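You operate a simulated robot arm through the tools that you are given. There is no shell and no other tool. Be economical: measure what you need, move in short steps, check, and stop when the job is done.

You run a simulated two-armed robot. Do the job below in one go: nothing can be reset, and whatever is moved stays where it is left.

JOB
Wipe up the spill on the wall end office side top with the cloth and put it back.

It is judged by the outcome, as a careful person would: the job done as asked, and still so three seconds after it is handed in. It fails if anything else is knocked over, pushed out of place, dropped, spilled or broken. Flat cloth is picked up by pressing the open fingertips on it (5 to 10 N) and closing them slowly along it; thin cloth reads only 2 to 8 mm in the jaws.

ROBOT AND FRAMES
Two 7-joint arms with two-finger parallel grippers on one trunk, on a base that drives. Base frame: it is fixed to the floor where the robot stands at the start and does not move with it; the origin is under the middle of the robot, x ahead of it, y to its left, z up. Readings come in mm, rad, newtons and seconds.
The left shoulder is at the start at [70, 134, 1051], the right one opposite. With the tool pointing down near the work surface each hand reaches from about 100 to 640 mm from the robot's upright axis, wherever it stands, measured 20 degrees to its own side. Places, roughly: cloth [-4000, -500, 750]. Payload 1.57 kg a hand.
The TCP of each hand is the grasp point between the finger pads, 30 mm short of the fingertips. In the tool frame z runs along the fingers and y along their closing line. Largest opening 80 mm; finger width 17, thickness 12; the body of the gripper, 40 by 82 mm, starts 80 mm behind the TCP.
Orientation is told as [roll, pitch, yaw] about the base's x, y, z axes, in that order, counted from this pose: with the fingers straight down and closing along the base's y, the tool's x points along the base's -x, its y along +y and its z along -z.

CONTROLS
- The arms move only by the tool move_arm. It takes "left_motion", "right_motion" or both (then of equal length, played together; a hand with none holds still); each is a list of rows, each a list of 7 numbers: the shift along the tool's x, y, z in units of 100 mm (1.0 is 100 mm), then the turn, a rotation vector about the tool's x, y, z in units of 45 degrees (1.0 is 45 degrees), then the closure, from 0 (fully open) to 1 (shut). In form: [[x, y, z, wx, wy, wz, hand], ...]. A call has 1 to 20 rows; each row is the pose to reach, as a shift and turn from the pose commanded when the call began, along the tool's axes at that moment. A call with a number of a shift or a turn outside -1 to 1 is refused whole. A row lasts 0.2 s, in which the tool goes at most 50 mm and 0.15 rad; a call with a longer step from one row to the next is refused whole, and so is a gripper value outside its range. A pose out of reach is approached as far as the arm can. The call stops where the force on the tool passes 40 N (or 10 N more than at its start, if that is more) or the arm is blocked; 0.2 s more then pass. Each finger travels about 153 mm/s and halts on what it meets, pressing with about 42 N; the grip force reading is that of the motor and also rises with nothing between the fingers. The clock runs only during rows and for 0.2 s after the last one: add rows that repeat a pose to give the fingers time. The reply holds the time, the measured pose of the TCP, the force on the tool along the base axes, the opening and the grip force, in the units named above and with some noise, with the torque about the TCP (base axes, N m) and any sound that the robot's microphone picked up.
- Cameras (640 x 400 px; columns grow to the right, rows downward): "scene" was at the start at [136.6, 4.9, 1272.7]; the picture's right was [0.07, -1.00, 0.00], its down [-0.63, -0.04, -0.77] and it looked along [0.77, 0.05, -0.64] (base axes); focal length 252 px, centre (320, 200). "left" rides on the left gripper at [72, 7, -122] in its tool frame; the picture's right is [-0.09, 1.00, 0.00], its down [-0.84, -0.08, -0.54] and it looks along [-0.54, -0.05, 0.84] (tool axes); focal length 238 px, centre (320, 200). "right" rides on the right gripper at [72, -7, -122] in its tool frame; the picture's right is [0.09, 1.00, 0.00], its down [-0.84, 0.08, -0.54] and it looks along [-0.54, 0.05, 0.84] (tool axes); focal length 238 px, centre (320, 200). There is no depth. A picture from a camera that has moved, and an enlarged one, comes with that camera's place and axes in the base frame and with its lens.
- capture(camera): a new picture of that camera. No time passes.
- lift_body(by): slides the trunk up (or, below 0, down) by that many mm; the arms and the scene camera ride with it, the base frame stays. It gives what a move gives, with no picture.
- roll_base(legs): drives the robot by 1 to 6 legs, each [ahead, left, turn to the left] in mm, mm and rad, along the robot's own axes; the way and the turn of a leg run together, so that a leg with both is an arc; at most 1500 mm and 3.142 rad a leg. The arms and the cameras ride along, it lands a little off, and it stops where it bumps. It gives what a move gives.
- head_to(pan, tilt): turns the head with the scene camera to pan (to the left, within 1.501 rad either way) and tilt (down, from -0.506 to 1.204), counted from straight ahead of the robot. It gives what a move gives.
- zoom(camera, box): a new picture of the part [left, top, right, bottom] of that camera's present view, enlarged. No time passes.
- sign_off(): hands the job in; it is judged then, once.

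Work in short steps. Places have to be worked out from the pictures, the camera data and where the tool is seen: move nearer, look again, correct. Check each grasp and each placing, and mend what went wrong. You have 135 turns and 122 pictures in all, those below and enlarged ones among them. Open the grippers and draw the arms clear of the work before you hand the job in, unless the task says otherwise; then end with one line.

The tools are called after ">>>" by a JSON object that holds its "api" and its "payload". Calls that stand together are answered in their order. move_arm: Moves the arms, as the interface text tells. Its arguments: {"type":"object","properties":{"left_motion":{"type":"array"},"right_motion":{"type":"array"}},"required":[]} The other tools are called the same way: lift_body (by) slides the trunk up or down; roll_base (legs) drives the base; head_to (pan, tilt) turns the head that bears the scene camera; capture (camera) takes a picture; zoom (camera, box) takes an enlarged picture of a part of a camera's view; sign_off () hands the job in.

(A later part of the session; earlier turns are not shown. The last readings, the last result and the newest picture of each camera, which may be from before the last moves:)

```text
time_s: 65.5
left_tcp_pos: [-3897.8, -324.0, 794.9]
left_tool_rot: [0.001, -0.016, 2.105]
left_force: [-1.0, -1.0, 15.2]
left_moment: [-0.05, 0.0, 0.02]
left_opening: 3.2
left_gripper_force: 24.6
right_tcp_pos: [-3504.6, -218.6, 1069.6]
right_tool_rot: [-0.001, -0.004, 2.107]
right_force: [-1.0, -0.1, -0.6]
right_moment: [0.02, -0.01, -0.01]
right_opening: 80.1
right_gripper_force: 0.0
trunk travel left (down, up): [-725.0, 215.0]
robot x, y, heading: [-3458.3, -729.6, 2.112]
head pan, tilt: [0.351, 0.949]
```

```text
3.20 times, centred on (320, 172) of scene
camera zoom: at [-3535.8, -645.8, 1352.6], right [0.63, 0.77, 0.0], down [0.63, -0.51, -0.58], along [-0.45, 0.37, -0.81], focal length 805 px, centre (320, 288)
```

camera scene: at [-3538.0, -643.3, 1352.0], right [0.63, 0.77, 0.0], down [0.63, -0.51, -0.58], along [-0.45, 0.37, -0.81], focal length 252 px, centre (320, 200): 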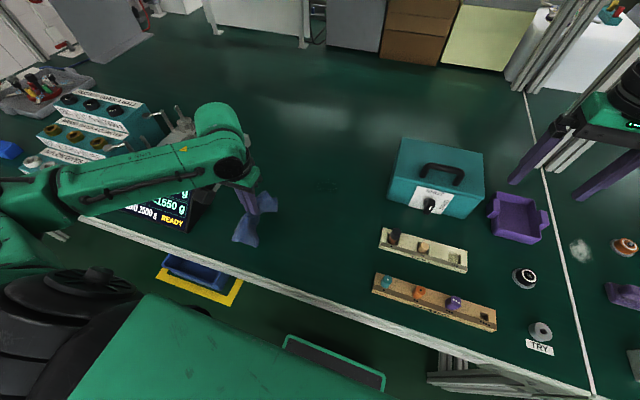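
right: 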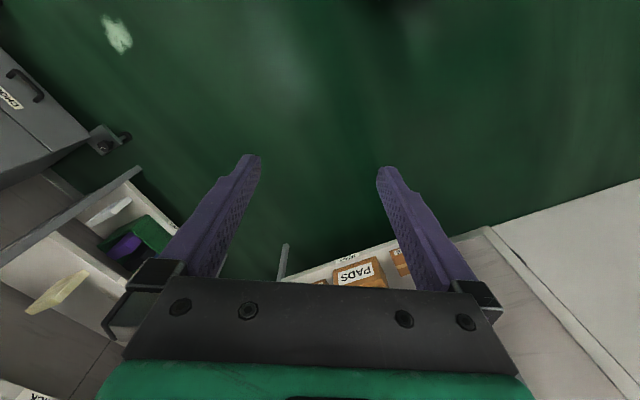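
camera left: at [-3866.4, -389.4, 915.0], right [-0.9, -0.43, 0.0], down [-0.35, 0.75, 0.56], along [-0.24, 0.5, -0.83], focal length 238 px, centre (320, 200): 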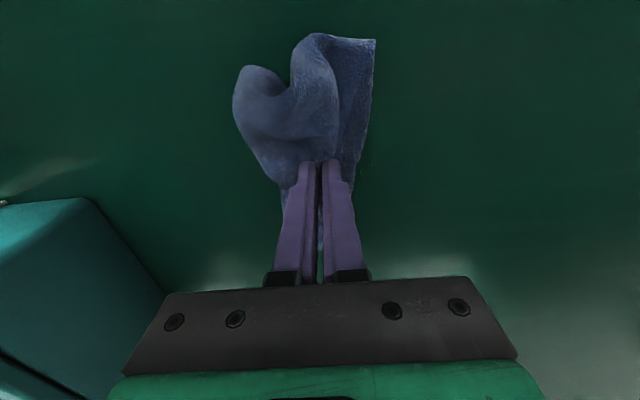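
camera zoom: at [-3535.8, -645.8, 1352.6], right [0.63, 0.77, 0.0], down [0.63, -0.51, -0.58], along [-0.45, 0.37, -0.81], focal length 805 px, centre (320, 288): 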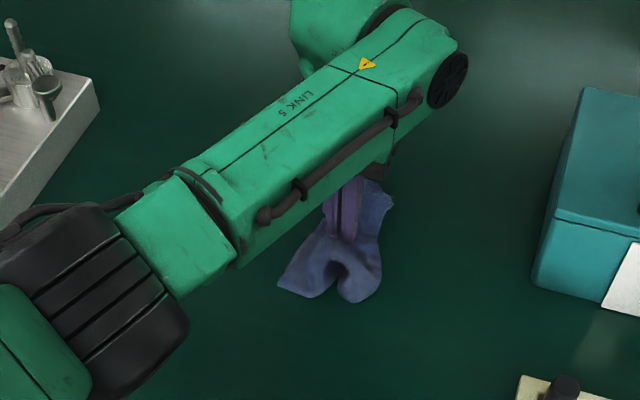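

Pressing with 15 N on the spill. I now wipe a raster of ±40 mm over it.

>>> {"api": "move_arm", "payload": {"left_motion": [[0.2, -0.2, 0, 0, 0, 0, 1], [0.4, -0.4, 0, 0, 0, 0, 1], [0.4, -0.15, 0, 0, 0, 0, 1], [0.4, 0.1, 0, 0, 0, 0, 1], [0.4, 0.4, 0, 0, 0, 0, 1], [0.2, 0.4, 0, 0, 0, 0, 1], [0.2, 0.15, 0, 0, 0, 0, 1], [0.2, -0.1, 0, 0, 0, 0, 1], [0.2, -0.4, 0, 0, 0, 0, 1], [0, -0.4, 0, 0, 0, 0, 1], [0, -0.15, 0, 0, 0, 0, 1], [0, 0.1, 0, 0, 0, 0, 1], [0, 0.4, 0, 0, 0, 0, 1], [-0.2, 0.4, 0, 0, 0, 0, 1], [-0.2, 0.15, 0, 0, 0, 0, 1], [-0.2, -0.1, 0, 0, 0, 0, 1], [-0.2, -0.4, 0, 0, 0, 0, 1], [-0.4, -0.4, 0, 0, 0, 0, 1], [-0.4, 0, 0, 0, 0, 0, 1], [-0.4, 0.4, 0, 0, 0, 0, 1]]}}

>>> {"api": "capture", "payload": {"camera": "left"}}

```text
time_s: 69.7
left_tcp_pos: [-3941.6, -326.3, 794.2]
left_tool_rot: [0.003, -0.014, 2.106]
left_force: [4.4, 2.5, 16.1]
left_moment: [0.1, -0.17, 0.04]
left_opening: 2.9
left_gripper_force: 23.6
left hand out of reach, approached as far as the arm can: row 18, 19, 20
right_tcp_pos: [-3505.2, -217.4, 1069.1]
right_tool_rot: [0.002, -0.005, 2.108]
right_force: [0.5, -1.1, -0.6]
right_moment: [0.01, -0.03, 0.0]
right_opening: 80.0
right_gripper_force: 0.0
trunk travel left (down, up): [-725.0, 215.0]
robot x, y, heading: [-3457.3, -731.3, 2.107]
head pan, tilt: [0.351, 0.949]
```

```text
88 pictures are left
camera left: at [-3910.4, -391.8, 914.9], right [-0.9, -0.43, 0.0], down [-0.35, 0.75, 0.55], along [-0.24, 0.5, -0.83], focal length 238 px, centre (320, 200)
```

left: 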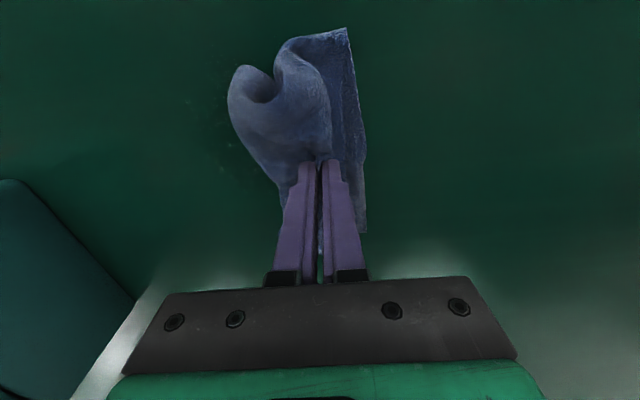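

I zoom on the spot to see whether residue remains left of the cloth.

>>> {"api": "zoom", "payload": {"camera": "left", "box": [150, 60, 310, 260]}}

```text
2.00 times, centred on (230, 160) of left
camera zoom: at [-3910.4, -391.8, 914.9], right [-0.9, -0.43, 0.0], down [-0.35, 0.75, 0.55], along [-0.24, 0.5, -0.83], focal length 477 px, centre (500, 280)
```

zoom: 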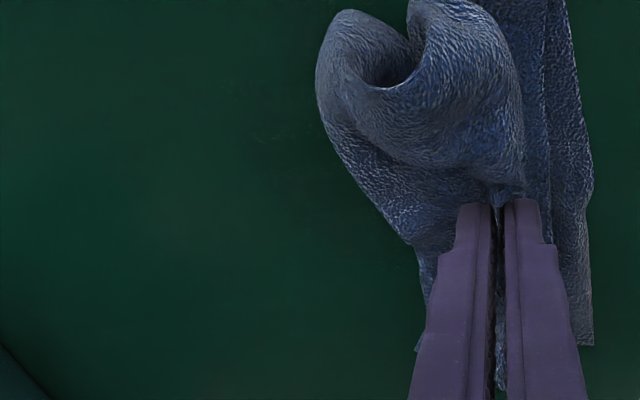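

A few specks may remain near (-3864,-317). I lift 80 mm and shift back/left to view the whole area.

>>> {"api": "move_arm", "payload": {"left_motion": [[0, 0.0, -0.2, 0, 0, 0, 1], [0.2, 0.1, -0.5, 0, 0, 0, 1], [0.4, 0.3, -0.8, 0, 0, 0, 1], [0.6, 0.5, -1.0, 0, 0, 0, 1], [0.9, 0.6, -1.0, 0, 0, 0, 1]]}}

>>> {"api": "capture", "payload": {"camera": "left"}}

>>> {"api": "zoom", "payload": {"camera": "scene", "box": [260, 130, 400, 230]}}

```text
time_s: 70.9
left_tcp_pos: [-3944.5, -326.3, 812.3]
left_tool_rot: [0.003, -0.012, 2.106]
left_force: [0.7, 0.5, -0.4]
left_moment: [-0.01, 0.01, -0.01]
left_opening: 2.8
left_gripper_force: 24.0
left hand out of reach, approached as far as the arm can: row 2, 3, 4, 5
right_tcp_pos: [-3506.4, -216.3, 1068.0]
right_tool_rot: [-0.001, 0.0, 2.109]
right_force: [-0.1, -0.4, -0.6]
right_moment: [-0.02, 0.02, 0.01]
right_opening: 79.9
right_gripper_force: 0.1
trunk travel left (down, up): [-725.0, 215.0]
robot x, y, heading: [-3458.7, -733.4, 2.108]
head pan, tilt: [0.351, 0.949]
```

```text
86 pictures are left
camera left: at [-3911.9, -391.0, 933.1], right [-0.9, -0.43, 0.0], down [-0.36, 0.75, 0.55], along [-0.24, 0.5, -0.83], focal length 238 px, centre (320, 200)
```

left: 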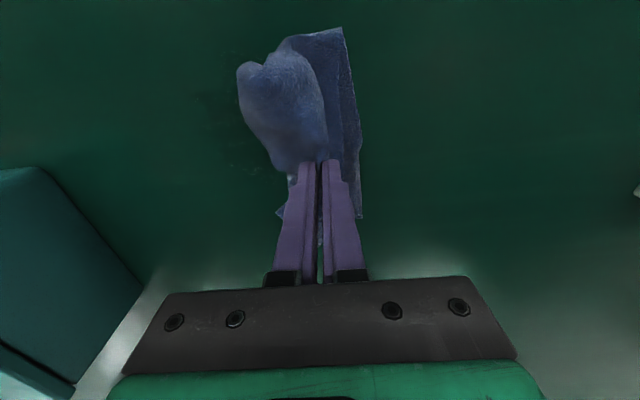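

```text
4.00 times, centred on (330, 180) of scene
camera zoom: at [-3538.2, -643.4, 1352.0], right [0.63, 0.77, 0.0], down [0.63, -0.51, -0.58], along [-0.45, 0.37, -0.81], focal length 1006 px, centre (280, 280)
```

zoom: 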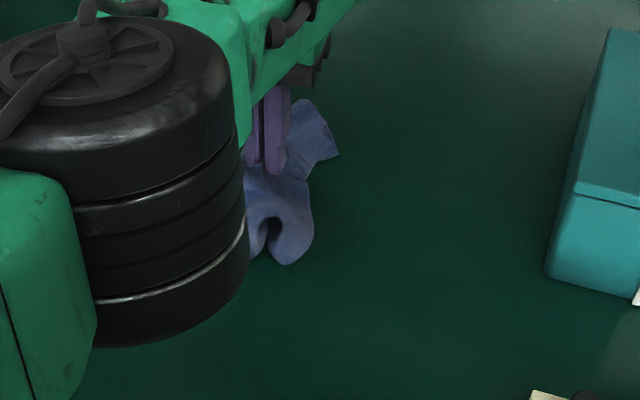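

The arm is at its reach limit upward here; I move back first then up.

>>> {"api": "move_arm", "payload": {"left_motion": [[0.3, 0.1, 0, 0, 0, 0, 1], [0.6, 0.2, -0.1, 0, 0, 0, 1], [0.9, 0.3, -0.3, 0, 0, 0, 1], [1.0, 0.4, -0.6, 0, 0, 0, 1], [1.0, 0.4, -0.9, 0, 0, 0, 1]]}}

>>> {"api": "capture", "payload": {"camera": "left"}}

>>> {"api": "zoom", "payload": {"camera": "left", "box": [140, 160, 300, 290]}}

>>> {"api": "zoom", "payload": {"camera": "scene", "box": [260, 130, 400, 230]}}

```text
time_s: 72.1
left_tcp_pos: [-3943.9, -326.3, 812.4]
left_tool_rot: [0.003, -0.012, 2.106]
left_force: [0.3, 0.0, 0.3]
left_moment: [0.01, 0.03, -0.06]
left_opening: 2.5
left_gripper_force: 23.6
left hand out of reach, approached as far as the arm can: row 1, 2, 3, 4, 5
right_tcp_pos: [-3506.4, -215.4, 1068.0]
right_tool_rot: [-0.001, 0.002, 2.109]
right_force: [0.2, 0.2, 0.4]
right_moment: [-0.04, 0.0, 0.01]
right_opening: 80.0
right_gripper_force: 0.0
trunk travel left (down, up): [-725.0, 215.0]
robot x, y, heading: [-3456.8, -731.4, 2.104]
head pan, tilt: [0.351, 0.949]
```

```text
84 pictures are left
camera left: at [-3912.0, -390.9, 933.0], right [-0.9, -0.43, 0.0], down [-0.36, 0.75, 0.55], along [-0.24, 0.5, -0.83], focal length 238 px, centre (320, 200)
```

left: 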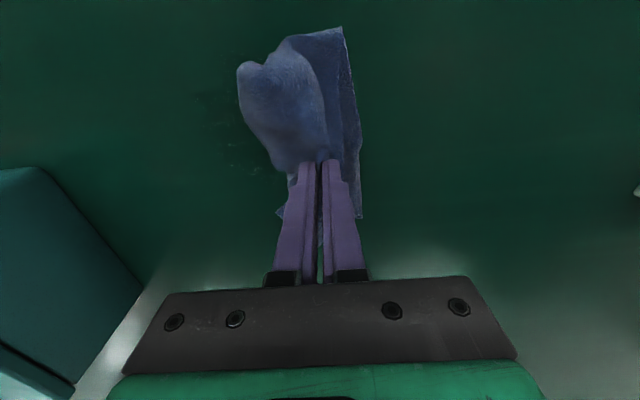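

```text
3.08 times, centred on (220, 225) of left
camera zoom: at [-3912.0, -390.9, 933.0], right [-0.9, -0.43, 0.0], down [-0.36, 0.75, 0.55], along [-0.24, 0.5, -0.83], focal length 733 px, centre (628, 123)
```

zoom: 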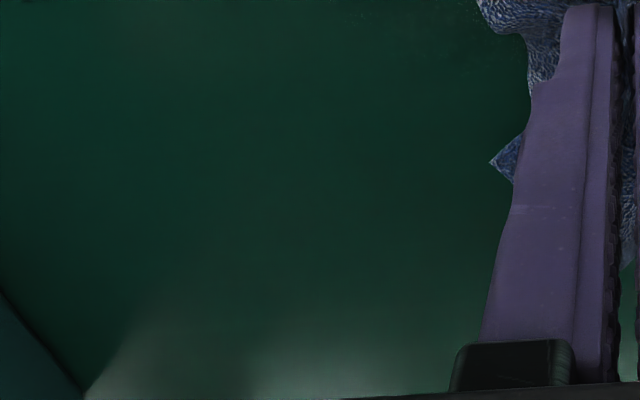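

```text
4.00 times, centred on (330, 180) of scene
camera zoom: at [-3538.3, -643.2, 1352.0], right [0.63, 0.77, 0.0], down [0.63, -0.51, -0.58], along [-0.45, 0.37, -0.81], focal length 1006 px, centre (280, 280)
```

zoom: 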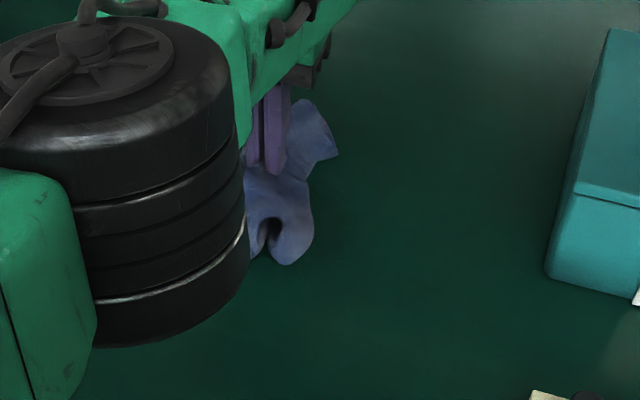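

The arm refuses to move back/left — a joint limit, probably. I retrace to the right (-y), the way it came.

>>> {"api": "move_arm", "payload": {"left_motion": [[0, -0.2, 0, 0, 0, 0, 1], [0, -0.4, 0, 0, 0, 0, 1], [0.1, -0.6, 0, 0, 0, 0, 1], [0.3, -0.6, 0, 0, 0, 0, 1]]}}

```text
time_s: 73.1
left_tcp_pos: [-3897.6, -291.5, 817.1]
left_tool_rot: [-0.014, -0.028, 2.063]
left_force: [-1.0, 0.1, -0.7]
left_moment: [0.0, -0.01, 0.0]
left_opening: 2.8
left_gripper_force: 24.4
left hand out of reach, approached as far as the arm can: row 3, 4
right_tcp_pos: [-3505.9, -214.7, 1068.3]
right_tool_rot: [0.0, -0.001, 2.105]
right_force: [-0.7, -0.8, 0.7]
right_moment: [0.01, -0.01, 0.02]
right_opening: 80.1
right_gripper_force: 0.0
trunk travel left (down, up): [-725.0, 215.0]
robot x, y, heading: [-3456.4, -730.6, 2.111]
head pan, tilt: [0.351, 0.949]
```

It moves that way. Now straight back (+x) from here.

>>> {"api": "move_arm", "payload": {"left_motion": [[0.2, 0, 0, 0, 0, 0, 1], [0.4, 0, 0, 0, 0, 0, 1], [0.6, 0, 0, 0, 0, 0, 1]]}}

>>> {"api": "capture", "payload": {"camera": "scene"}}

```text
time_s: 73.9
left_tcp_pos: [-3896.0, -291.5, 817.6]
left_tool_rot: [-0.01, -0.03, 2.06]
left_force: [-0.5, -0.1, -0.3]
left_moment: [0.01, -0.01, 0.02]
left_opening: 3.0
left_gripper_force: 24.3
left hand out of reach, approached as far as the arm can: row 1, 2, 3
right_tcp_pos: [-3506.8, -215.9, 1066.8]
right_tool_rot: [0.0, -0.003, 2.108]
right_force: [-0.1, -0.1, 0.2]
right_moment: [-0.01, 0.0, 0.01]
right_opening: 79.7
right_gripper_force: 0.0
trunk travel left (down, up): [-725.0, 215.0]
robot x, y, heading: [-3457.5, -733.8, 2.107]
head pan, tilt: [0.351, 0.949]
```

```text
81 pictures are left
camera scene: at [-3538.2, -643.1, 1352.0], right [0.63, 0.77, 0.0], down [0.63, -0.51, -0.58], along [-0.45, 0.37, -0.81], focal length 252 px, centre (320, 200)
```

scene: 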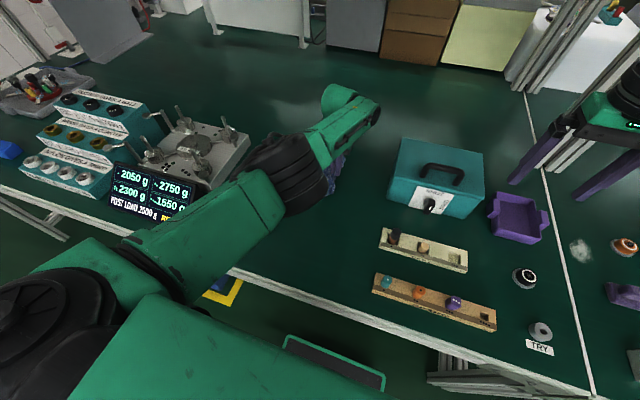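

The elbow has swung low; something is at its limit. I try pure upward motion.

>>> {"api": "move_arm", "payload": {"left_motion": [[0, 0, -0.2, 0, 0, 0, 1], [0, 0, -0.4, 0, 0, 0, 1], [0, 0, -0.6, 0, 0, 0, 1]]}}

```text
time_s: 74.7
left_tcp_pos: [-3897.8, -290.0, 833.6]
left_tool_rot: [-0.012, -0.04, 2.06]
left_force: [0.2, -0.8, 0.3]
left_moment: [0.01, -0.01, 0.0]
left_opening: 2.8
left_gripper_force: 23.9
left hand out of reach, approached as far as the arm can: row 1, 2, 3
right_tcp_pos: [-3506.1, -216.5, 1068.7]
right_tool_rot: [0.0, 0.001, 2.106]
right_force: [0.2, -0.6, 0.3]
right_moment: [0.0, -0.01, 0.0]
right_opening: 80.0
right_gripper_force: 0.0
trunk travel left (down, up): [-725.0, 215.0]
robot x, y, heading: [-3455.8, -730.3, 2.108]
head pan, tilt: [0.351, 0.949]
```

Only 16 mm gained. I test whether a small yaw turn frees the arm.

>>> {"api": "move_arm", "payload": {"left_motion": [[0, 0, 0, 0, 0, 0.15, 1], [0, 0, 0, 0, 0, 0.3, 1], [0.1, 0, 0, 0, 0, 0.3, 1], [0.3, 0, 0, 0, 0, 0.3, 1]]}}

>>> {"api": "capture", "payload": {"camera": "scene"}}

```text
time_s: 75.7
left_tcp_pos: [-3897.7, -288.0, 834.1]
left_tool_rot: [-0.001, -0.032, 1.826]
left_force: [0.4, -0.7, -0.2]
left_moment: [0.02, 0.0, 0.03]
left_opening: 2.7
left_gripper_force: 24.1
left hand out of reach, approached as far as the arm can: row 3, 4
right_tcp_pos: [-3506.2, -216.3, 1067.3]
right_tool_rot: [0.002, 0.001, 2.105]
right_force: [-0.1, -0.2, 0.1]
right_moment: [0.0, -0.05, 0.01]
right_opening: 80.0
right_gripper_force: 0.0
trunk travel left (down, up): [-725.0, 215.0]
robot x, y, heading: [-3457.1, -734.1, 2.107]
head pan, tilt: [0.351, 0.949]
```

```text
80 pictures are left
camera scene: at [-3538.4, -643.1, 1352.0], right [0.63, 0.77, 0.0], down [0.63, -0.51, -0.58], along [-0.45, 0.37, -0.81], focal length 252 px, centre (320, 200)
```

scene: 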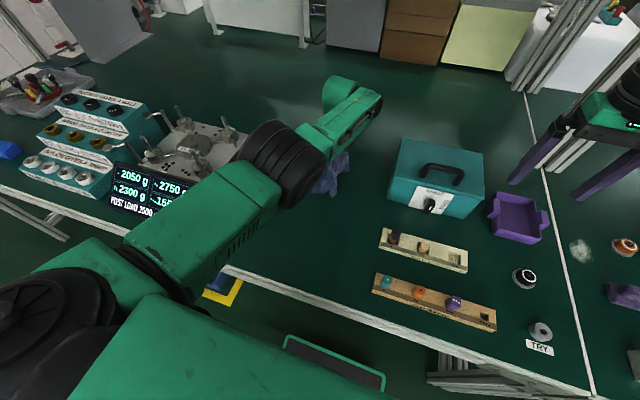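

Yaw turns work, and raised the elbow. I turn further in yaw and try back again.

>>> {"api": "move_arm", "payload": {"left_motion": [[0, 0, 0, 0, 0, 0.15, 1], [0, 0, 0, 0, 0, 0.3, 1], [0, 0, 0, 0, 0, 0.45, 1], [0, 0, 0, 0, 0, 0.6, 1], [0.1, 0, -0.1, 0, 0, 0.6, 1], [0.2, 0, -0.2, 0, 0, 0.6, 1]]}}

>>> {"api": "capture", "payload": {"camera": "scene"}}

```text
time_s: 77.1
left_tcp_pos: [-3892.7, -309.4, 854.5]
left_tool_rot: [0.012, -0.03, 1.356]
left_force: [0.5, 0.9, 0.1]
left_moment: [0.01, 0.04, 0.03]
left_opening: 3.0
left_gripper_force: 24.3
right_tcp_pos: [-3505.4, -216.0, 1069.2]
right_tool_rot: [0.001, -0.002, 2.108]
right_force: [0.0, -1.0, 1.3]
right_moment: [0.04, 0.01, 0.02]
right_opening: 80.2
right_gripper_force: 0.1
trunk travel left (down, up): [-725.0, 215.0]
robot x, y, heading: [-3459.1, -733.6, 2.108]
head pan, tilt: [0.351, 0.949]
```

```text
79 pictures are left
camera scene: at [-3538.5, -644.0, 1352.1], right [0.63, 0.78, 0.0], down [0.63, -0.51, -0.58], along [-0.45, 0.37, -0.81], focal length 252 px, centre (320, 200)
```

scene: 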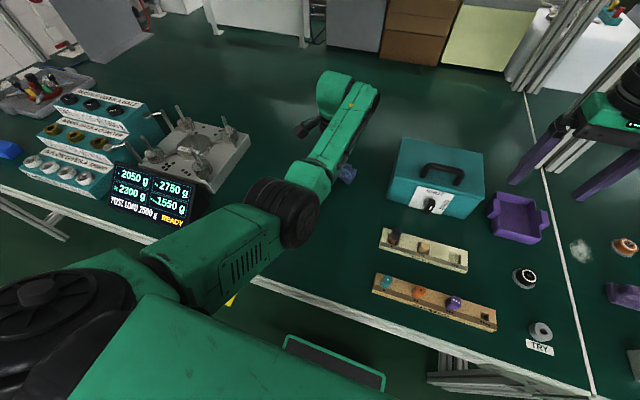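

Free again. I pull 100 mm towards the robot and up, then look at the spot.

>>> {"api": "move_arm", "payload": {"left_motion": [[0.25, -0.23, -0.1, 0, 0, 0, 1], [0.5, -0.45, -0.3, 0, 0, 0, 1], [0.73, -0.68, -0.5, 0, 0, 0, 1]]}}

>>> {"api": "capture", "payload": {"camera": "left"}}

>>> {"api": "capture", "payload": {"camera": "scene"}}

```text
time_s: 78.1
left_tcp_pos: [-3884.6, -394.5, 886.8]
left_tool_rot: [0.056, -0.002, 1.401]
left_force: [-0.1, 0.0, 1.0]
left_moment: [0.01, 0.0, 0.02]
left_opening: 3.0
left_gripper_force: 24.1
left hand out of reach, approached as far as the arm can: row 3
right_tcp_pos: [-3507.0, -216.5, 1067.3]
right_tool_rot: [0.0, -0.001, 2.108]
right_force: [0.2, -0.1, 0.4]
right_moment: [-0.02, 0.0, -0.01]
right_opening: 80.0
right_gripper_force: 0.1
trunk travel left (down, up): [-725.0, 215.0]
robot x, y, heading: [-3458.1, -732.2, 2.103]
head pan, tilt: [0.351, 0.949]
stopped in row 3 (left hand): the arm was blocked; the commanded pose is now the measured one
```

```text
78 pictures are left
camera left: at [-3896.2, -464.8, 1009.1], right [-0.96, 0.26, 0.06], down [0.25, 0.81, 0.54], along [0.09, 0.53, -0.84], focal length 238 px, centre (320, 200)
```

left: 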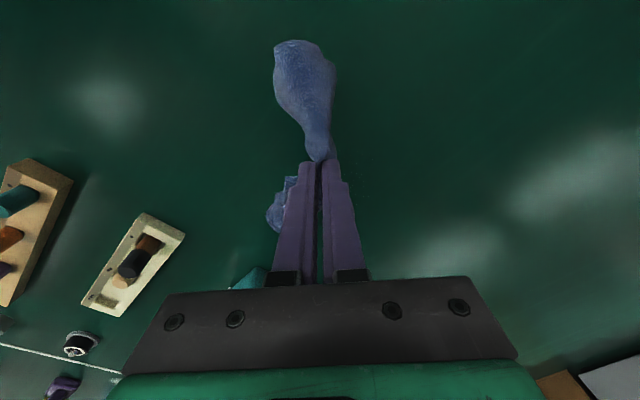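

```text
77 pictures are left
camera scene: at [-3538.3, -643.1, 1352.0], right [0.63, 0.78, 0.0], down [0.63, -0.51, -0.58], along [-0.45, 0.37, -0.81], focal length 252 px, centre (320, 200)
```

scene: 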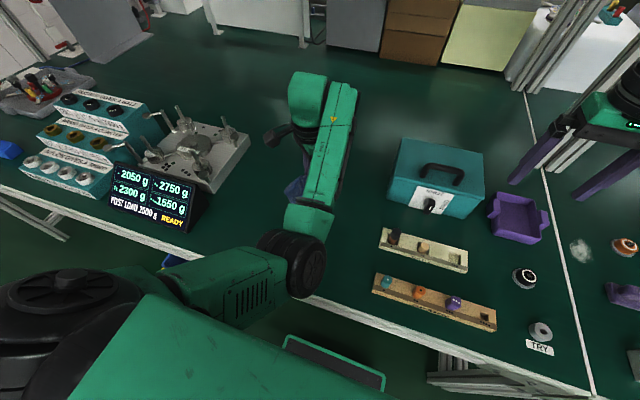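

The arm was blocked, perhaps elbow against trunk or bench edge. I go straight up to unwind the elbow.

>>> {"api": "move_arm", "payload": {"left_motion": [[0, 0, -0.2, 0, 0, 0, 1], [0, 0, -0.4, 0, 0, 0, 1], [0, 0, -0.6, 0, 0, 0, 1], [0, 0, -0.8, 0, 0, 0, 1], [0, 0, -1.0, 0, 0, 0, 1]]}}

>>> {"api": "capture", "payload": {"camera": "scene"}}

```text
time_s: 79.3
left_tcp_pos: [-3911.3, -365.1, 967.9]
left_tool_rot: [0.048, -0.004, 1.394]
left_force: [0.7, 0.1, 0.0]
left_moment: [0.02, 0.02, 0.0]
left_opening: 2.6
left_gripper_force: 24.0
left hand out of reach, approached as far as the arm can: row 1, 2, 3, 4, 5
right_tcp_pos: [-3506.9, -216.7, 1069.4]
right_tool_rot: [-0.001, 0.001, 2.107]
right_force: [0.3, -0.4, 0.0]
right_moment: [0.04, -0.01, 0.0]
right_opening: 80.1
right_gripper_force: 0.0
trunk travel left (down, up): [-725.0, 215.0]
robot x, y, heading: [-3452.6, -733.6, 2.103]
head pan, tilt: [0.351, 0.949]
```

```text
76 pictures are left
camera scene: at [-3538.3, -643.1, 1351.9], right [0.63, 0.77, 0.0], down [0.63, -0.51, -0.58], along [-0.45, 0.37, -0.81], focal length 252 px, centre (320, 200)
```

scene: 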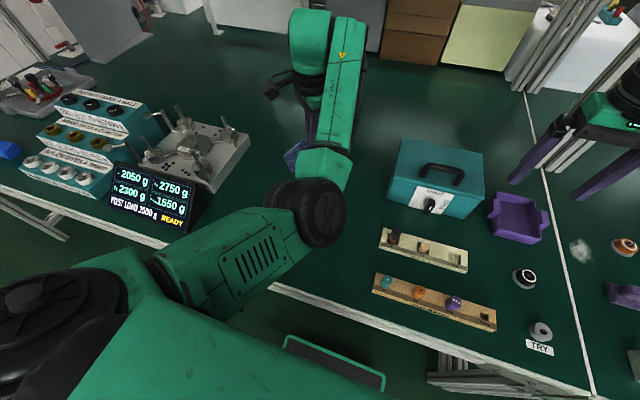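

Elbow is now inboard. With the hand high I turn the yaw back toward 2.1 while going slightly left, hoping the elbow swings out.

>>> {"api": "move_arm", "payload": {"left_motion": [[0, 0, 0, 0, 0, -0.15, 1], [0, 0.0, 0, 0, 0, -0.3, 1], [0, 0.0, -0.1, 0, 0, -0.45, 1], [0, 0.0, -0.2, 0, 0, -0.6, 1], [0, 0.0, -0.3, 0, 0, -0.75, 1], [0, 0.0, -0.4, 0, 0, -0.9, 1]]}}

>>> {"api": "capture", "payload": {"camera": "scene"}}

```text
time_s: 80.7
left_tcp_pos: [-3919.8, -357.5, 1003.1]
left_tool_rot: [0.036, -0.036, 2.106]
left_force: [0.7, 0.7, -0.4]
left_moment: [-0.01, 0.02, -0.01]
left_opening: 2.7
left_gripper_force: 24.1
left hand out of reach, approached as far as the arm can: row 3, 4, 5, 6
right_tcp_pos: [-3506.5, -216.9, 1067.4]
right_tool_rot: [0.0, 0.001, 2.106]
right_force: [0.2, -0.5, 0.1]
right_moment: [-0.01, -0.01, 0.04]
right_opening: 80.0
right_gripper_force: 0.2
trunk travel left (down, up): [-725.0, 215.0]
robot x, y, heading: [-3458.6, -735.1, 2.103]
head pan, tilt: [0.351, 0.949]
```

```text
75 pictures are left
camera scene: at [-3538.2, -643.3, 1352.0], right [0.63, 0.77, 0.0], down [0.63, -0.51, -0.58], along [-0.45, 0.37, -0.81], focal length 252 px, centre (320, 200)
```

scene: 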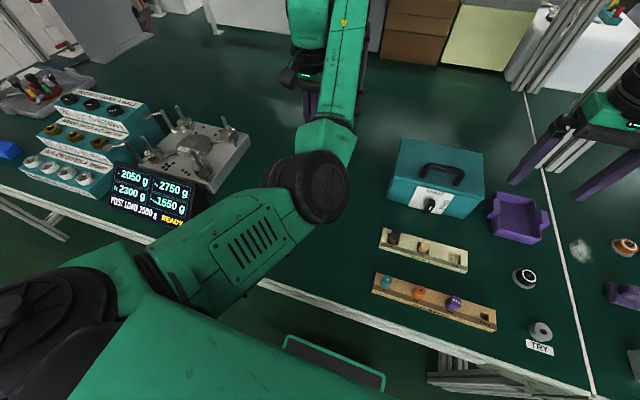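

Yaw is back at 2.106, z 1003. I test going left and back.

>>> {"api": "move_arm", "payload": {"left_motion": [[0, 0.2, 0, 0, 0, 0, 1], [0, 0.4, 0, 0, 0, 0, 1], [0, 0.6, 0, 0, 0, 0, 1], [0.1, 0.8, 0, 0, 0, 0, 1], [0.3, 1.0, 0, 0, 0, 0, 1]]}}

>>> {"api": "capture", "payload": {"camera": "scene"}}

```text
time_s: 81.9
left_tcp_pos: [-3991.6, -435.3, 1006.6]
left_tool_rot: [0.036, -0.036, 2.101]
left_force: [0.0, 0.2, 0.0]
left_moment: [0.01, 0.02, -0.07]
left_opening: 2.5
left_gripper_force: 23.6
right_tcp_pos: [-3506.1, -217.3, 1068.8]
right_tool_rot: [-0.001, -0.002, 2.106]
right_force: [0.9, 0.4, -0.2]
right_moment: [0.01, -0.01, 0.0]
right_opening: 80.1
right_gripper_force: 0.0
trunk travel left (down, up): [-725.0, 215.0]
robot x, y, heading: [-3455.5, -729.2, 2.11]
head pan, tilt: [0.351, 0.949]
```

```text
74 pictures are left
camera scene: at [-3538.2, -644.0, 1352.1], right [0.63, 0.77, 0.0], down [0.63, -0.51, -0.58], along [-0.45, 0.37, -0.81], focal length 252 px, centre (320, 200)
```

scene: 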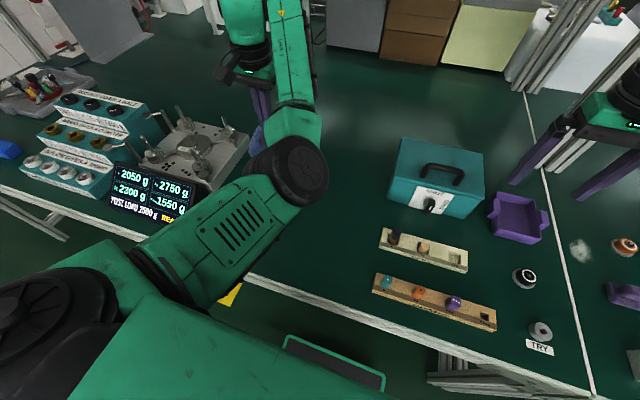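

The arm moves freely again, and the spill spot is now in view of the scene camera. I zoom.

>>> {"api": "zoom", "payload": {"camera": "scene", "box": [280, 130, 400, 230]}}

>>> {"api": "capture", "payload": {"camera": "left"}}

>>> {"api": "zoom", "payload": {"camera": "left", "box": [120, 100, 280, 200]}}

```text
4.00 times, centred on (340, 180) of scene
camera zoom: at [-3538.2, -644.0, 1352.1], right [0.63, 0.77, 0.0], down [0.63, -0.51, -0.58], along [-0.45, 0.37, -0.81], focal length 1006 px, centre (240, 280)
```

zoom: 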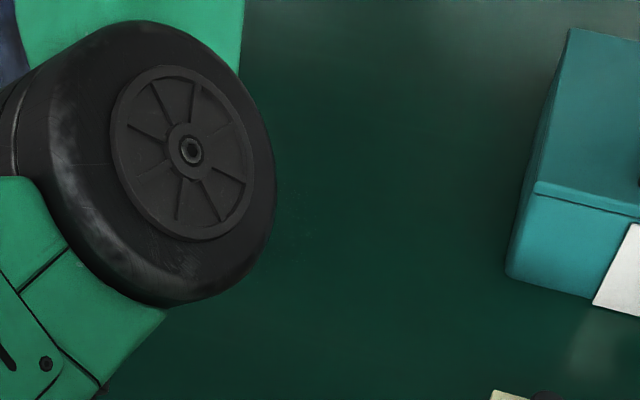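

```text
72 pictures are left
camera left: at [-3954.1, -501.2, 1126.2], right [-0.9, -0.43, 0.04], down [-0.33, 0.75, 0.57], along [-0.27, 0.5, -0.82], focal length 238 px, centre (320, 200)
```

left: 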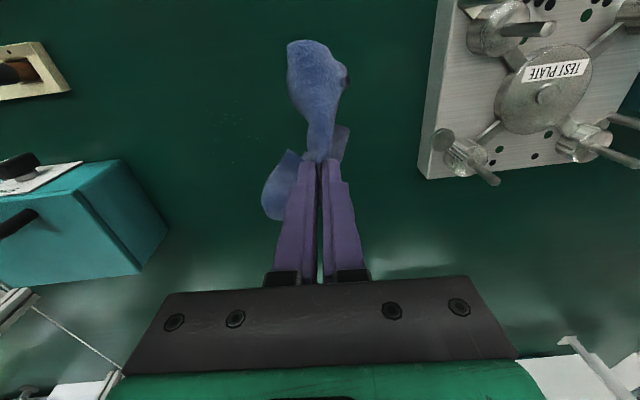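

```text
4.00 times, centred on (200, 150) of left
camera zoom: at [-3954.1, -501.2, 1126.2], right [-0.9, -0.43, 0.04], down [-0.33, 0.75, 0.57], along [-0.27, 0.5, -0.82], focal length 953 px, centre (800, 400)
```

zoom: 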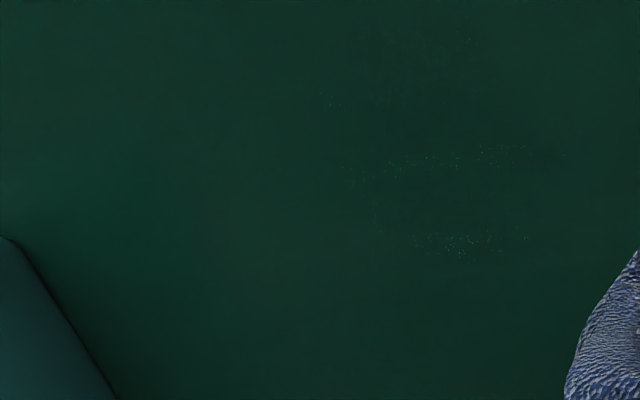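

Residue remains as speckled streaks (a centre line and a far line at about (-3911,-289)). Before re-wiping I want the elbow outboard again: I turn the yaw further left up here.

>>> {"api": "move_arm", "payload": {"left_motion": [[0, 0, 0, 0, 0, -0.18, 1], [0, 0, 0, 0, 0, -0.36, 1], [0, 0, 0, 0, 0, -0.54, 1], [0, 0, 0, 0, 0, -0.72, 1], [0, 0, 0, 0, 0, -0.9, 1]]}}

>>> {"api": "capture", "payload": {"camera": "scene"}}

```text
time_s: 83.1
left_tcp_pos: [-3991.0, -434.8, 1006.4]
left_tool_rot: [0.003, -0.05, 2.812]
left_force: [0.1, -0.3, -0.6]
left_moment: [0.0, 0.0, 0.0]
left_opening: 2.6
left_gripper_force: 24.4
right_tcp_pos: [-3506.8, -216.1, 1067.9]
right_tool_rot: [0.001, 0.001, 2.108]
right_force: [-0.6, -0.6, 0.7]
right_moment: [-0.06, -0.01, 0.0]
right_opening: 80.1
right_gripper_force: 0.1
trunk travel left (down, up): [-725.0, 215.0]
robot x, y, heading: [-3460.6, -732.7, 2.112]
head pan, tilt: [0.351, 0.949]
```

```text
70 pictures are left
camera scene: at [-3538.3, -643.2, 1352.0], right [0.63, 0.77, 0.0], down [0.63, -0.51, -0.58], along [-0.45, 0.37, -0.81], focal length 252 px, centre (320, 200)
```

scene: 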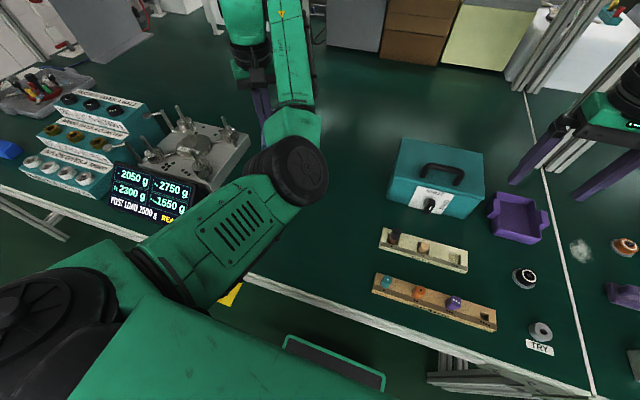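

Elbow stays inboard, but earlier in this posture a yaw near 1.35 was fully free at low height. I'll wipe with yaw ≈1.35: first turn the yaw back here at height.

>>> {"api": "move_arm", "payload": {"left_motion": [[0, 0, 0, 0, 0, 0.18, 1], [0, 0, 0, 0, 0, 0.36, 1], [0, 0, 0, 0, 0, 0.54, 1], [0, 0, 0, 0, 0, 0.72, 1], [0, 0, 0, 0, 0, 0.9, 1]]}}

>>> {"api": "move_arm", "payload": {"left_motion": [[0, -0.2, 0, 0, 0, 0.18, 1], [0, -0.4, 0, 0, 0, 0.36, 1], [-0.1, -0.6, 0.1, 0, 0, 0.54, 1], [-0.2, -0.8, 0.2, 0, 0, 0.72, 1], [-0.3, -1.0, 0.3, 0, 0, 0.9, 1]]}}

>>> {"api": "capture", "payload": {"camera": "scene"}}

```text
time_s: 84.3
left_tcp_pos: [-3990.7, -434.0, 1007.2]
left_tool_rot: [0.035, -0.037, 2.1]
left_force: [0.2, 0.7, -0.7]
left_moment: [-0.03, -0.01, 0.04]
left_opening: 2.8
left_gripper_force: 23.8
right_tcp_pos: [-3506.2, -215.7, 1069.1]
right_tool_rot: [0.0, 0.0, 2.106]
right_force: [-0.8, 0.4, 0.2]
right_moment: [0.02, -0.02, -0.02]
right_opening: 79.8
right_gripper_force: 0.1
trunk travel left (down, up): [-725.0, 215.0]
robot x, y, heading: [-3454.7, -728.9, 2.108]
head pan, tilt: [0.351, 0.949]
```

```text
time_s: 85.5
left_tcp_pos: [-3921.1, -357.0, 973.1]
left_tool_rot: [0.051, -0.002, 1.393]
left_force: [0.8, 1.0, -0.7]
left_moment: [0.02, 0.02, 0.01]
left_opening: 2.7
left_gripper_force: 23.9
right_tcp_pos: [-3506.1, -216.4, 1066.5]
right_tool_rot: [0.0, 0.0, 2.105]
right_force: [0.6, -0.2, 0.1]
right_moment: [-0.01, 0.02, 0.02]
right_opening: 80.1
right_gripper_force: 0.0
trunk travel left (down, up): [-725.0, 215.0]
robot x, y, heading: [-3456.8, -730.4, 2.107]
head pan, tilt: [0.351, 0.949]
```

```text
69 pictures are left
camera scene: at [-3538.0, -642.7, 1352.0], right [0.63, 0.77, 0.0], down [0.63, -0.51, -0.58], along [-0.45, 0.37, -0.81], focal length 252 px, centre (320, 200)
```

scene: 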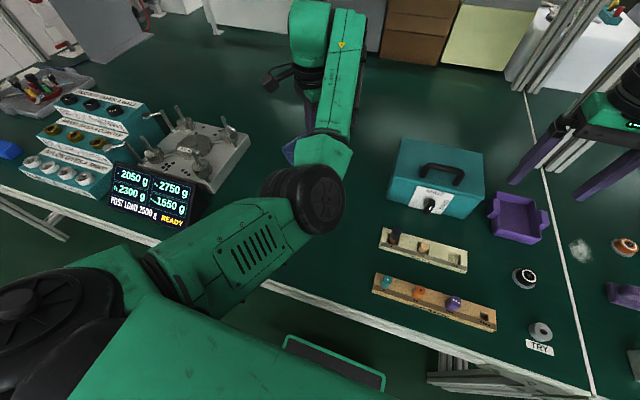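

I descend toward the spill with this yaw.

>>> {"api": "move_arm", "payload": {"left_motion": [[-0.1, 0, 0.2, 0, 0, 0, 1], [-0.2, 0, 0.4, 0, 0, 0, 1], [-0.35, 0, 0.6, 0, 0, 0, 1], [-0.45, -0.05, 0.8, 0, 0, 0, 1], [-0.55, -0.06, 1.0, 0, 0, 0, 1]]}}

>>> {"api": "capture", "payload": {"camera": "scene"}}

>>> {"api": "capture", "payload": {"camera": "left"}}

```text
time_s: 86.7
left_tcp_pos: [-3911.7, -303.1, 872.7]
left_tool_rot: [0.049, -0.004, 1.396]
left_force: [-0.1, -0.6, -0.8]
left_moment: [-0.04, 0.01, 0.01]
left_opening: 3.1
left_gripper_force: 24.1
right_tcp_pos: [-3508.0, -216.2, 1067.5]
right_tool_rot: [0.0, 0.001, 2.105]
right_force: [0.0, 0.5, -0.3]
right_moment: [-0.01, -0.02, -0.01]
right_opening: 79.8
right_gripper_force: 0.0
trunk travel left (down, up): [-725.0, 215.0]
robot x, y, heading: [-3459.3, -734.8, 2.106]
head pan, tilt: [0.351, 0.949]
```

```text
68 pictures are left
camera scene: at [-3538.8, -642.8, 1351.9], right [0.63, 0.77, 0.0], down [0.63, -0.51, -0.58], along [-0.45, 0.37, -0.81], focal length 252 px, centre (320, 200)
```

scene: 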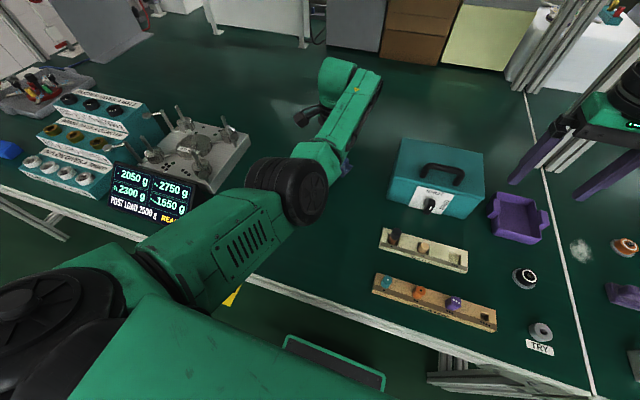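

```text
67 pictures are left
camera left: at [-3923.7, -372.5, 995.1], right [-0.96, 0.26, 0.05], down [0.25, 0.8, 0.54], along [0.1, 0.53, -0.84], focal length 238 px, centre (320, 200)
```

left: 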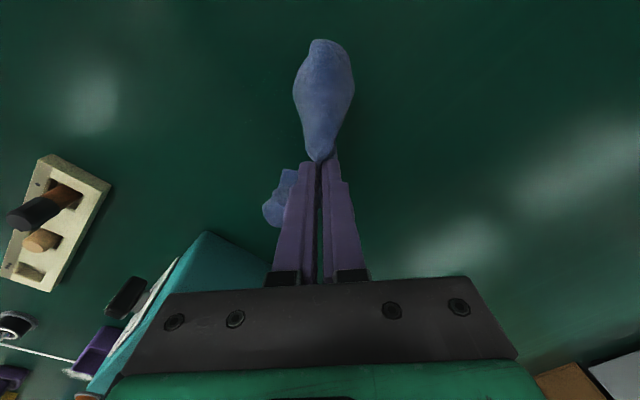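

Unhindered. I lower 68 mm, then press.

>>> {"api": "move_arm", "payload": {"left_motion": [[0, 0, 0.2, 0, 0, 0, 1], [0, 0, 0.4, 0, 0, 0, 1], [0, 0, 0.6, 0, 0, 0, 1], [0, 0, 0.7, 0, 0, 0, 1], [0, 0, 0.76, 0, 0, 0, 1]]}}

```text
time_s: 87.9
left_tcp_pos: [-3917.0, -298.9, 807.5]
left_tool_rot: [0.059, -0.016, 1.405]
left_force: [0.2, -0.4, 0.5]
left_moment: [-0.02, 0.0, 0.06]
left_opening: 2.8
left_gripper_force: 23.8
left hand out of reach, approached as far as the arm can: row 4, 5
right_tcp_pos: [-3506.1, -216.1, 1068.1]
right_tool_rot: [0.001, 0.001, 2.106]
right_force: [-0.7, 0.4, -0.5]
right_moment: [0.01, -0.02, 0.0]
right_opening: 80.2
right_gripper_force: 0.0
trunk travel left (down, up): [-725.0, 215.0]
robot x, y, heading: [-3454.7, -731.0, 2.107]
head pan, tilt: [0.351, 0.949]
```

The joint limit comes in when low; lowering the trunk helps. I raise the hand 100 mm, then drop the trunk 100 mm.

>>> {"api": "move_arm", "payload": {"left_motion": [[0, 0, -0.2, 0, 0, 0, 1], [0, 0, -0.4, 0, 0, 0, 1], [0, 0, -0.6, 0, 0, 0, 1], [0, 0, -0.8, 0, 0, 0, 1], [0, 0, -1.0, 0, 0, 0, 1]]}}

>>> {"api": "lift_body", "payload": {"by": -90}}

>>> {"api": "capture", "payload": {"camera": "scene"}}

```text
time_s: 89.1
left_tcp_pos: [-3908.5, -303.6, 899.1]
left_tool_rot: [0.05, -0.005, 1.397]
left_force: [-0.9, 0.7, 0.3]
left_moment: [0.0, 0.0, 0.05]
left_opening: 2.7
left_gripper_force: 24.1
right_tcp_pos: [-3505.8, -216.9, 1067.2]
right_tool_rot: [0.001, 0.0, 2.107]
right_force: [0.1, 0.2, 0.6]
right_moment: [-0.03, -0.01, -0.01]
right_opening: 79.8
right_gripper_force: 0.0
trunk travel left (down, up): [-725.0, 215.0]
robot x, y, heading: [-3456.3, -731.5, 2.107]
head pan, tilt: [0.351, 0.949]
```

```text
time_s: 90.4
left_tcp_pos: [-3909.0, -304.4, 808.7]
left_tool_rot: [0.051, -0.004, 1.395]
left_force: [-0.8, 0.1, 0.5]
left_moment: [0.02, 0.0, 0.04]
left_opening: 2.7
left_gripper_force: 24.4
right_tcp_pos: [-3505.9, -217.4, 978.7]
right_tool_rot: [0.0, 0.0, 2.107]
right_force: [0.3, 0.4, -0.5]
right_moment: [0.01, 0.02, -0.02]
right_opening: 79.9
right_gripper_force: 0.0
trunk travel left (down, up): [-635.0, 305.0]
robot x, y, heading: [-3459.9, -733.5, 2.106]
head pan, tilt: [0.351, 0.949]
```

```text
66 pictures are left
camera scene: at [-3538.1, -643.5, 1262.0], right [0.63, 0.77, 0.0], down [0.63, -0.51, -0.58], along [-0.45, 0.37, -0.81], focal length 252 px, centre (320, 200)
```

scene: 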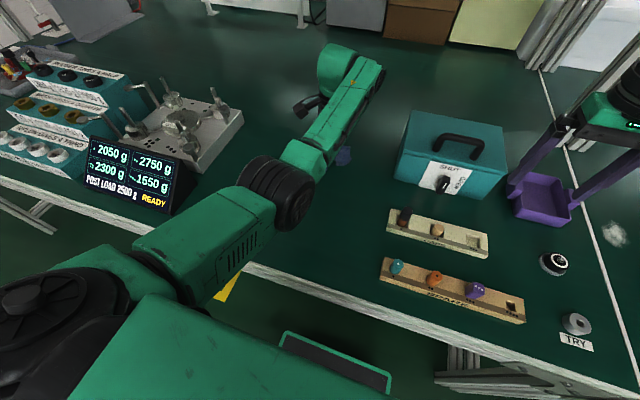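

Now lower onto the surface gently.

>>> {"api": "move_arm", "payload": {"left_motion": [[0, 0, 0.06, 0, 0, 0, 1], [0, 0, 0.1, 0, 0, 0, 1], [0, 0, 0.13, 0, 0, 0, 1], [0, 0, 0.15, 0, 0, 0, 1]]}}

```text
time_s: 91.4
left_tcp_pos: [-3909.3, -304.9, 794.7]
left_tool_rot: [0.054, -0.006, 1.396]
left_force: [0.0, 0.7, 9.5]
left_moment: [0.03, -0.05, 0.02]
left_opening: 2.7
left_gripper_force: 24.3
right_tcp_pos: [-3505.4, -217.9, 979.7]
right_tool_rot: [0.001, -0.002, 2.105]
right_force: [-0.2, 0.2, -0.7]
right_moment: [0.02, 0.03, 0.0]
right_opening: 79.8
right_gripper_force: 0.1
trunk travel left (down, up): [-635.0, 305.0]
robot x, y, heading: [-3458.2, -734.8, 2.11]
head pan, tilt: [0.351, 0.949]
```

9.5 N at contact. I press 3 mm more and wipe a fine raster, near lines first.

>>> {"api": "move_arm", "payload": {"left_motion": [[0.25, -0.15, 0.02, 0, 0, 0, 1], [0.5, -0.35, 0.03, 0, 0, 0, 1], [0.55, -0.55, 0.03, 0, 0, 0, 1], [0.55, -0.25, 0.03, 0, 0, 0, 1], [0.55, 0.05, 0.03, 0, 0, 0, 1], [0.55, 0.3, 0.03, 0, 0, 0, 1], [0.42, 0.3, 0.03, 0, 0, 0, 1], [0.42, 0, 0.03, 0, 0, 0, 1], [0.42, -0.3, 0.03, 0, 0, 0, 1], [0.42, -0.55, 0.03, 0, 0, 0, 1], [0.28, -0.55, 0.03, 0, 0, 0, 1], [0.28, -0.25, 0.03, 0, 0, 0, 1], [0.28, 0.05, 0.03, 0, 0, 0, 1], [0.28, 0.3, 0.03, 0, 0, 0, 1], [0.14, 0.3, 0.03, 0, 0, 0, 1], [0.14, 0, 0.03, 0, 0, 0, 1], [0.14, -0.3, 0.03, 0, 0, 0, 1], [0.14, -0.55, 0.03, 0, 0, 0, 1], [0, -0.55, 0.03, 0, 0, 0, 1], [0, -0.25, 0.03, 0, 0, 0, 1]]}}

```text
time_s: 92.3
left_tcp_pos: [-3870.7, -362.7, 793.4]
left_tool_rot: [0.057, -0.015, 1.391]
left_force: [6.1, -4.2, 22.4]
left_moment: [-0.21, -0.21, -0.01]
left_opening: 2.6
left_gripper_force: 24.3
right_tcp_pos: [-3504.8, -218.0, 979.2]
right_tool_rot: [0.002, -0.004, 2.108]
right_force: [-0.7, 0.6, 0.1]
right_moment: [-0.02, -0.01, -0.01]
right_opening: 79.8
right_gripper_force: 0.0
trunk travel left (down, up): [-635.0, 305.0]
robot x, y, heading: [-3457.0, -732.7, 2.108]
head pan, tilt: [0.351, 0.949]
stopped in row 4 (left hand): the force on the tool passed its limit at 42 N (the readings are from after the stop); the commanded pose is now the measured one
```

Pressed too hard (22 N standing); I ease 2 mm and continue the raster.

>>> {"api": "move_arm", "payload": {"left_motion": [[0, 0.05, -0.02, 0, 0, 0, 1], [0, 0.25, -0.02, 0, 0, 0, 1], [0, 0.5, -0.02, 0, 0, 0, 1], [0, 0.75, -0.02, 0, 0, 0, 1], [-0.13, 0.75, -0.02, 0, 0, 0, 1], [-0.13, 0.45, -0.02, 0, 0, 0, 1], [-0.13, 0.15, -0.02, 0, 0, 0, 1], [-0.13, -0.05, -0.02, 0, 0, 0, 1], [-0.26, -0.05, -0.02, 0, 0, 0, 1], [-0.26, 0.25, -0.02, 0, 0, 0, 1], [-0.26, 0.5, -0.02, 0, 0, 0, 1], [-0.26, 0.8, -0.02, 0, 0, 0, 1], [-0.39, 0.8, -0.02, 0, 0, 0, 1], [-0.39, 0.5, -0.02, 0, 0, 0, 1], [-0.39, 0.2, -0.02, 0, 0, 0, 1], [-0.39, -0.05, -0.02, 0, 0, 0, 1], [-0.52, -0.05, -0.02, 0, 0, 0, 1], [-0.52, 0.25, -0.02, 0, 0, 0, 1], [-0.52, 0.55, -0.02, 0, 0, 0, 1], [-0.52, 0.85, -0.02, 0, 0, 0, 1]]}}

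```text
time_s: 96.5
left_tcp_pos: [-3937.9, -291.7, 802.2]
left_tool_rot: [0.059, -0.024, 1.374]
left_force: [0.0, 0.7, -0.2]
left_moment: [-0.02, 0.04, 0.02]
left_opening: 2.5
left_gripper_force: 24.3
left hand out of reach, approached as far as the arm can: row 20
right_tcp_pos: [-3506.9, -215.8, 978.1]
right_tool_rot: [-0.001, 0.001, 2.11]
right_force: [0.0, -0.3, 1.1]
right_moment: [0.05, -0.01, -0.02]
right_opening: 80.0
right_gripper_force: 0.1
trunk travel left (down, up): [-635.0, 305.0]
robot x, y, heading: [-3458.7, -730.3, 2.109]
head pan, tilt: [0.351, 0.949]
```

At the reach boundary (r≈650). I lift a bit, drive 45 mm closer, and look at the spot.

>>> {"api": "move_arm", "payload": {"left_motion": [[0, -0.1, -0.1, 0, 0, 0, 1], [0, -0.2, -0.2, 0, 0, 0, 1]]}}

>>> {"api": "roll_base", "payload": {"legs": [[45, 0, 0]]}}

>>> {"api": "capture", "payload": {"camera": "left"}}

>>> {"api": "capture", "payload": {"camera": "scene"}}

```text
time_s: 97.1
left_tcp_pos: [-3926.5, -301.0, 816.4]
left_tool_rot: [0.051, -0.009, 1.391]
left_force: [-0.5, -0.4, 0.3]
left_moment: [0.03, -0.01, 0.03]
left_opening: 2.7
left_gripper_force: 24.1
right_tcp_pos: [-3506.6, -217.2, 977.8]
right_tool_rot: [-0.001, -0.001, 2.108]
right_force: [0.8, 0.0, -0.8]
right_moment: [-0.01, 0.01, -0.02]
right_opening: 80.0
right_gripper_force: 0.1
trunk travel left (down, up): [-635.0, 305.0]
robot x, y, heading: [-3459.3, -735.5, 2.114]
head pan, tilt: [0.351, 0.949]
```

```text
time_s: 98.0
left_tcp_pos: [-3948.8, -263.0, 816.5]
left_tool_rot: [0.05, -0.011, 1.391]
left_force: [0.3, 0.7, 0.1]
left_moment: [-0.01, -0.01, 0.03]
left_opening: 2.6
left_gripper_force: 24.2
right_tcp_pos: [-3528.4, -178.5, 977.9]
right_tool_rot: [-0.001, -0.002, 2.11]
right_force: [-0.4, -0.1, 0.9]
right_moment: [0.0, 0.01, -0.01]
right_opening: 80.0
right_gripper_force: 0.1
trunk travel left (down, up): [-635.0, 305.0]
robot x, y, heading: [-3477.6, -697.5, 2.104]
head pan, tilt: [0.351, 0.949]
```

```text
65 pictures are left
camera left: at [-3962.4, -334.5, 938.2], right [-0.96, 0.27, 0.05], down [0.25, 0.8, 0.55], along [0.11, 0.54, -0.84], focal length 238 px, centre (320, 200)
```

left: 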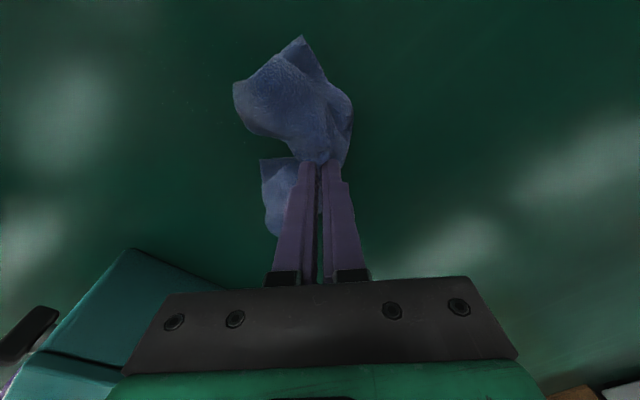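

```text
64 pictures are left
camera scene: at [-3560.5, -606.3, 1262.2], right [0.63, 0.78, 0.0], down [0.63, -0.51, -0.58], along [-0.45, 0.37, -0.81], focal length 252 px, centre (320, 200)
```

scene: 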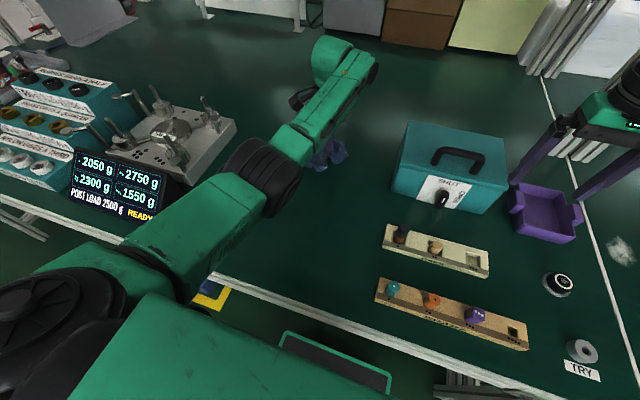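

The spill spot projects to about (227,99) in the left picture; I zoom there.

>>> {"api": "zoom", "payload": {"camera": "left", "box": [130, 20, 290, 180]}}

>>> {"api": "zoom", "payload": {"camera": "scene", "box": [270, 130, 400, 220]}}

```text
2.50 times, centred on (210, 100) of left
camera zoom: at [-3962.4, -334.5, 938.2], right [-0.96, 0.27, 0.05], down [0.25, 0.8, 0.55], along [0.11, 0.54, -0.84], focal length 596 px, centre (595, 450)
```

zoom: 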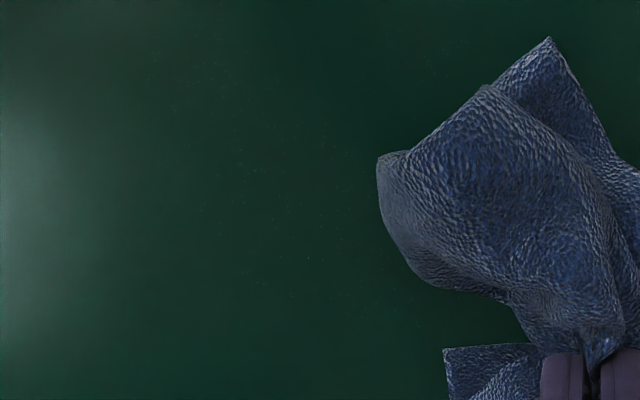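

```text
4.44 times, centred on (335, 175) of scene
camera zoom: at [-3560.5, -606.3, 1262.2], right [0.63, 0.78, 0.0], down [0.63, -0.51, -0.58], along [-0.45, 0.37, -0.81], focal length 1118 px, centre (253, 311)
```

zoom: 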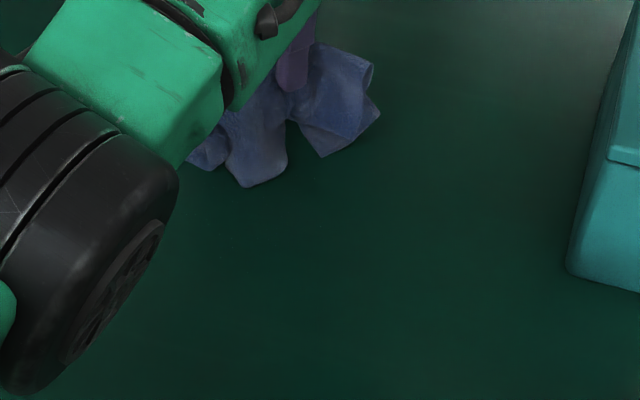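

Nearly gone: only faint dots. I do one more pass from this closer stance: move over the centre, press lightly.

>>> {"api": "move_arm", "payload": {"left_motion": [[0.15, -0.2, 0, 0, 0, 0, 1], [0.3, -0.4, 0, 0, 0, 0, 1], [0.45, -0.61, 0.05, 0, 0, 0, 1], [0.45, -0.61, 0.12, 0, 0, 0, 1], [0.45, -0.61, 0.18, 0, 0, 0, 1], [0.45, -0.61, 0.21, 0, 0, 0, 1]]}}

```text
time_s: 99.4
left_tcp_pos: [-3899.2, -317.9, 793.3]
left_tool_rot: [0.053, -0.013, 1.391]
left_force: [-1.6, -0.2, 9.5]
left_moment: [0.04, 0.04, 0.0]
left_opening: 2.9
left_gripper_force: 24.1
right_tcp_pos: [-3529.0, -178.9, 977.9]
right_tool_rot: [0.0, -0.002, 2.11]
right_force: [-0.3, 1.4, 0.1]
right_moment: [0.0, 0.01, -0.05]
right_opening: 80.0
right_gripper_force: 0.1
trunk travel left (down, up): [-635.0, 305.0]
robot x, y, heading: [-3481.8, -693.6, 2.107]
head pan, tilt: [0.351, 0.949]
```

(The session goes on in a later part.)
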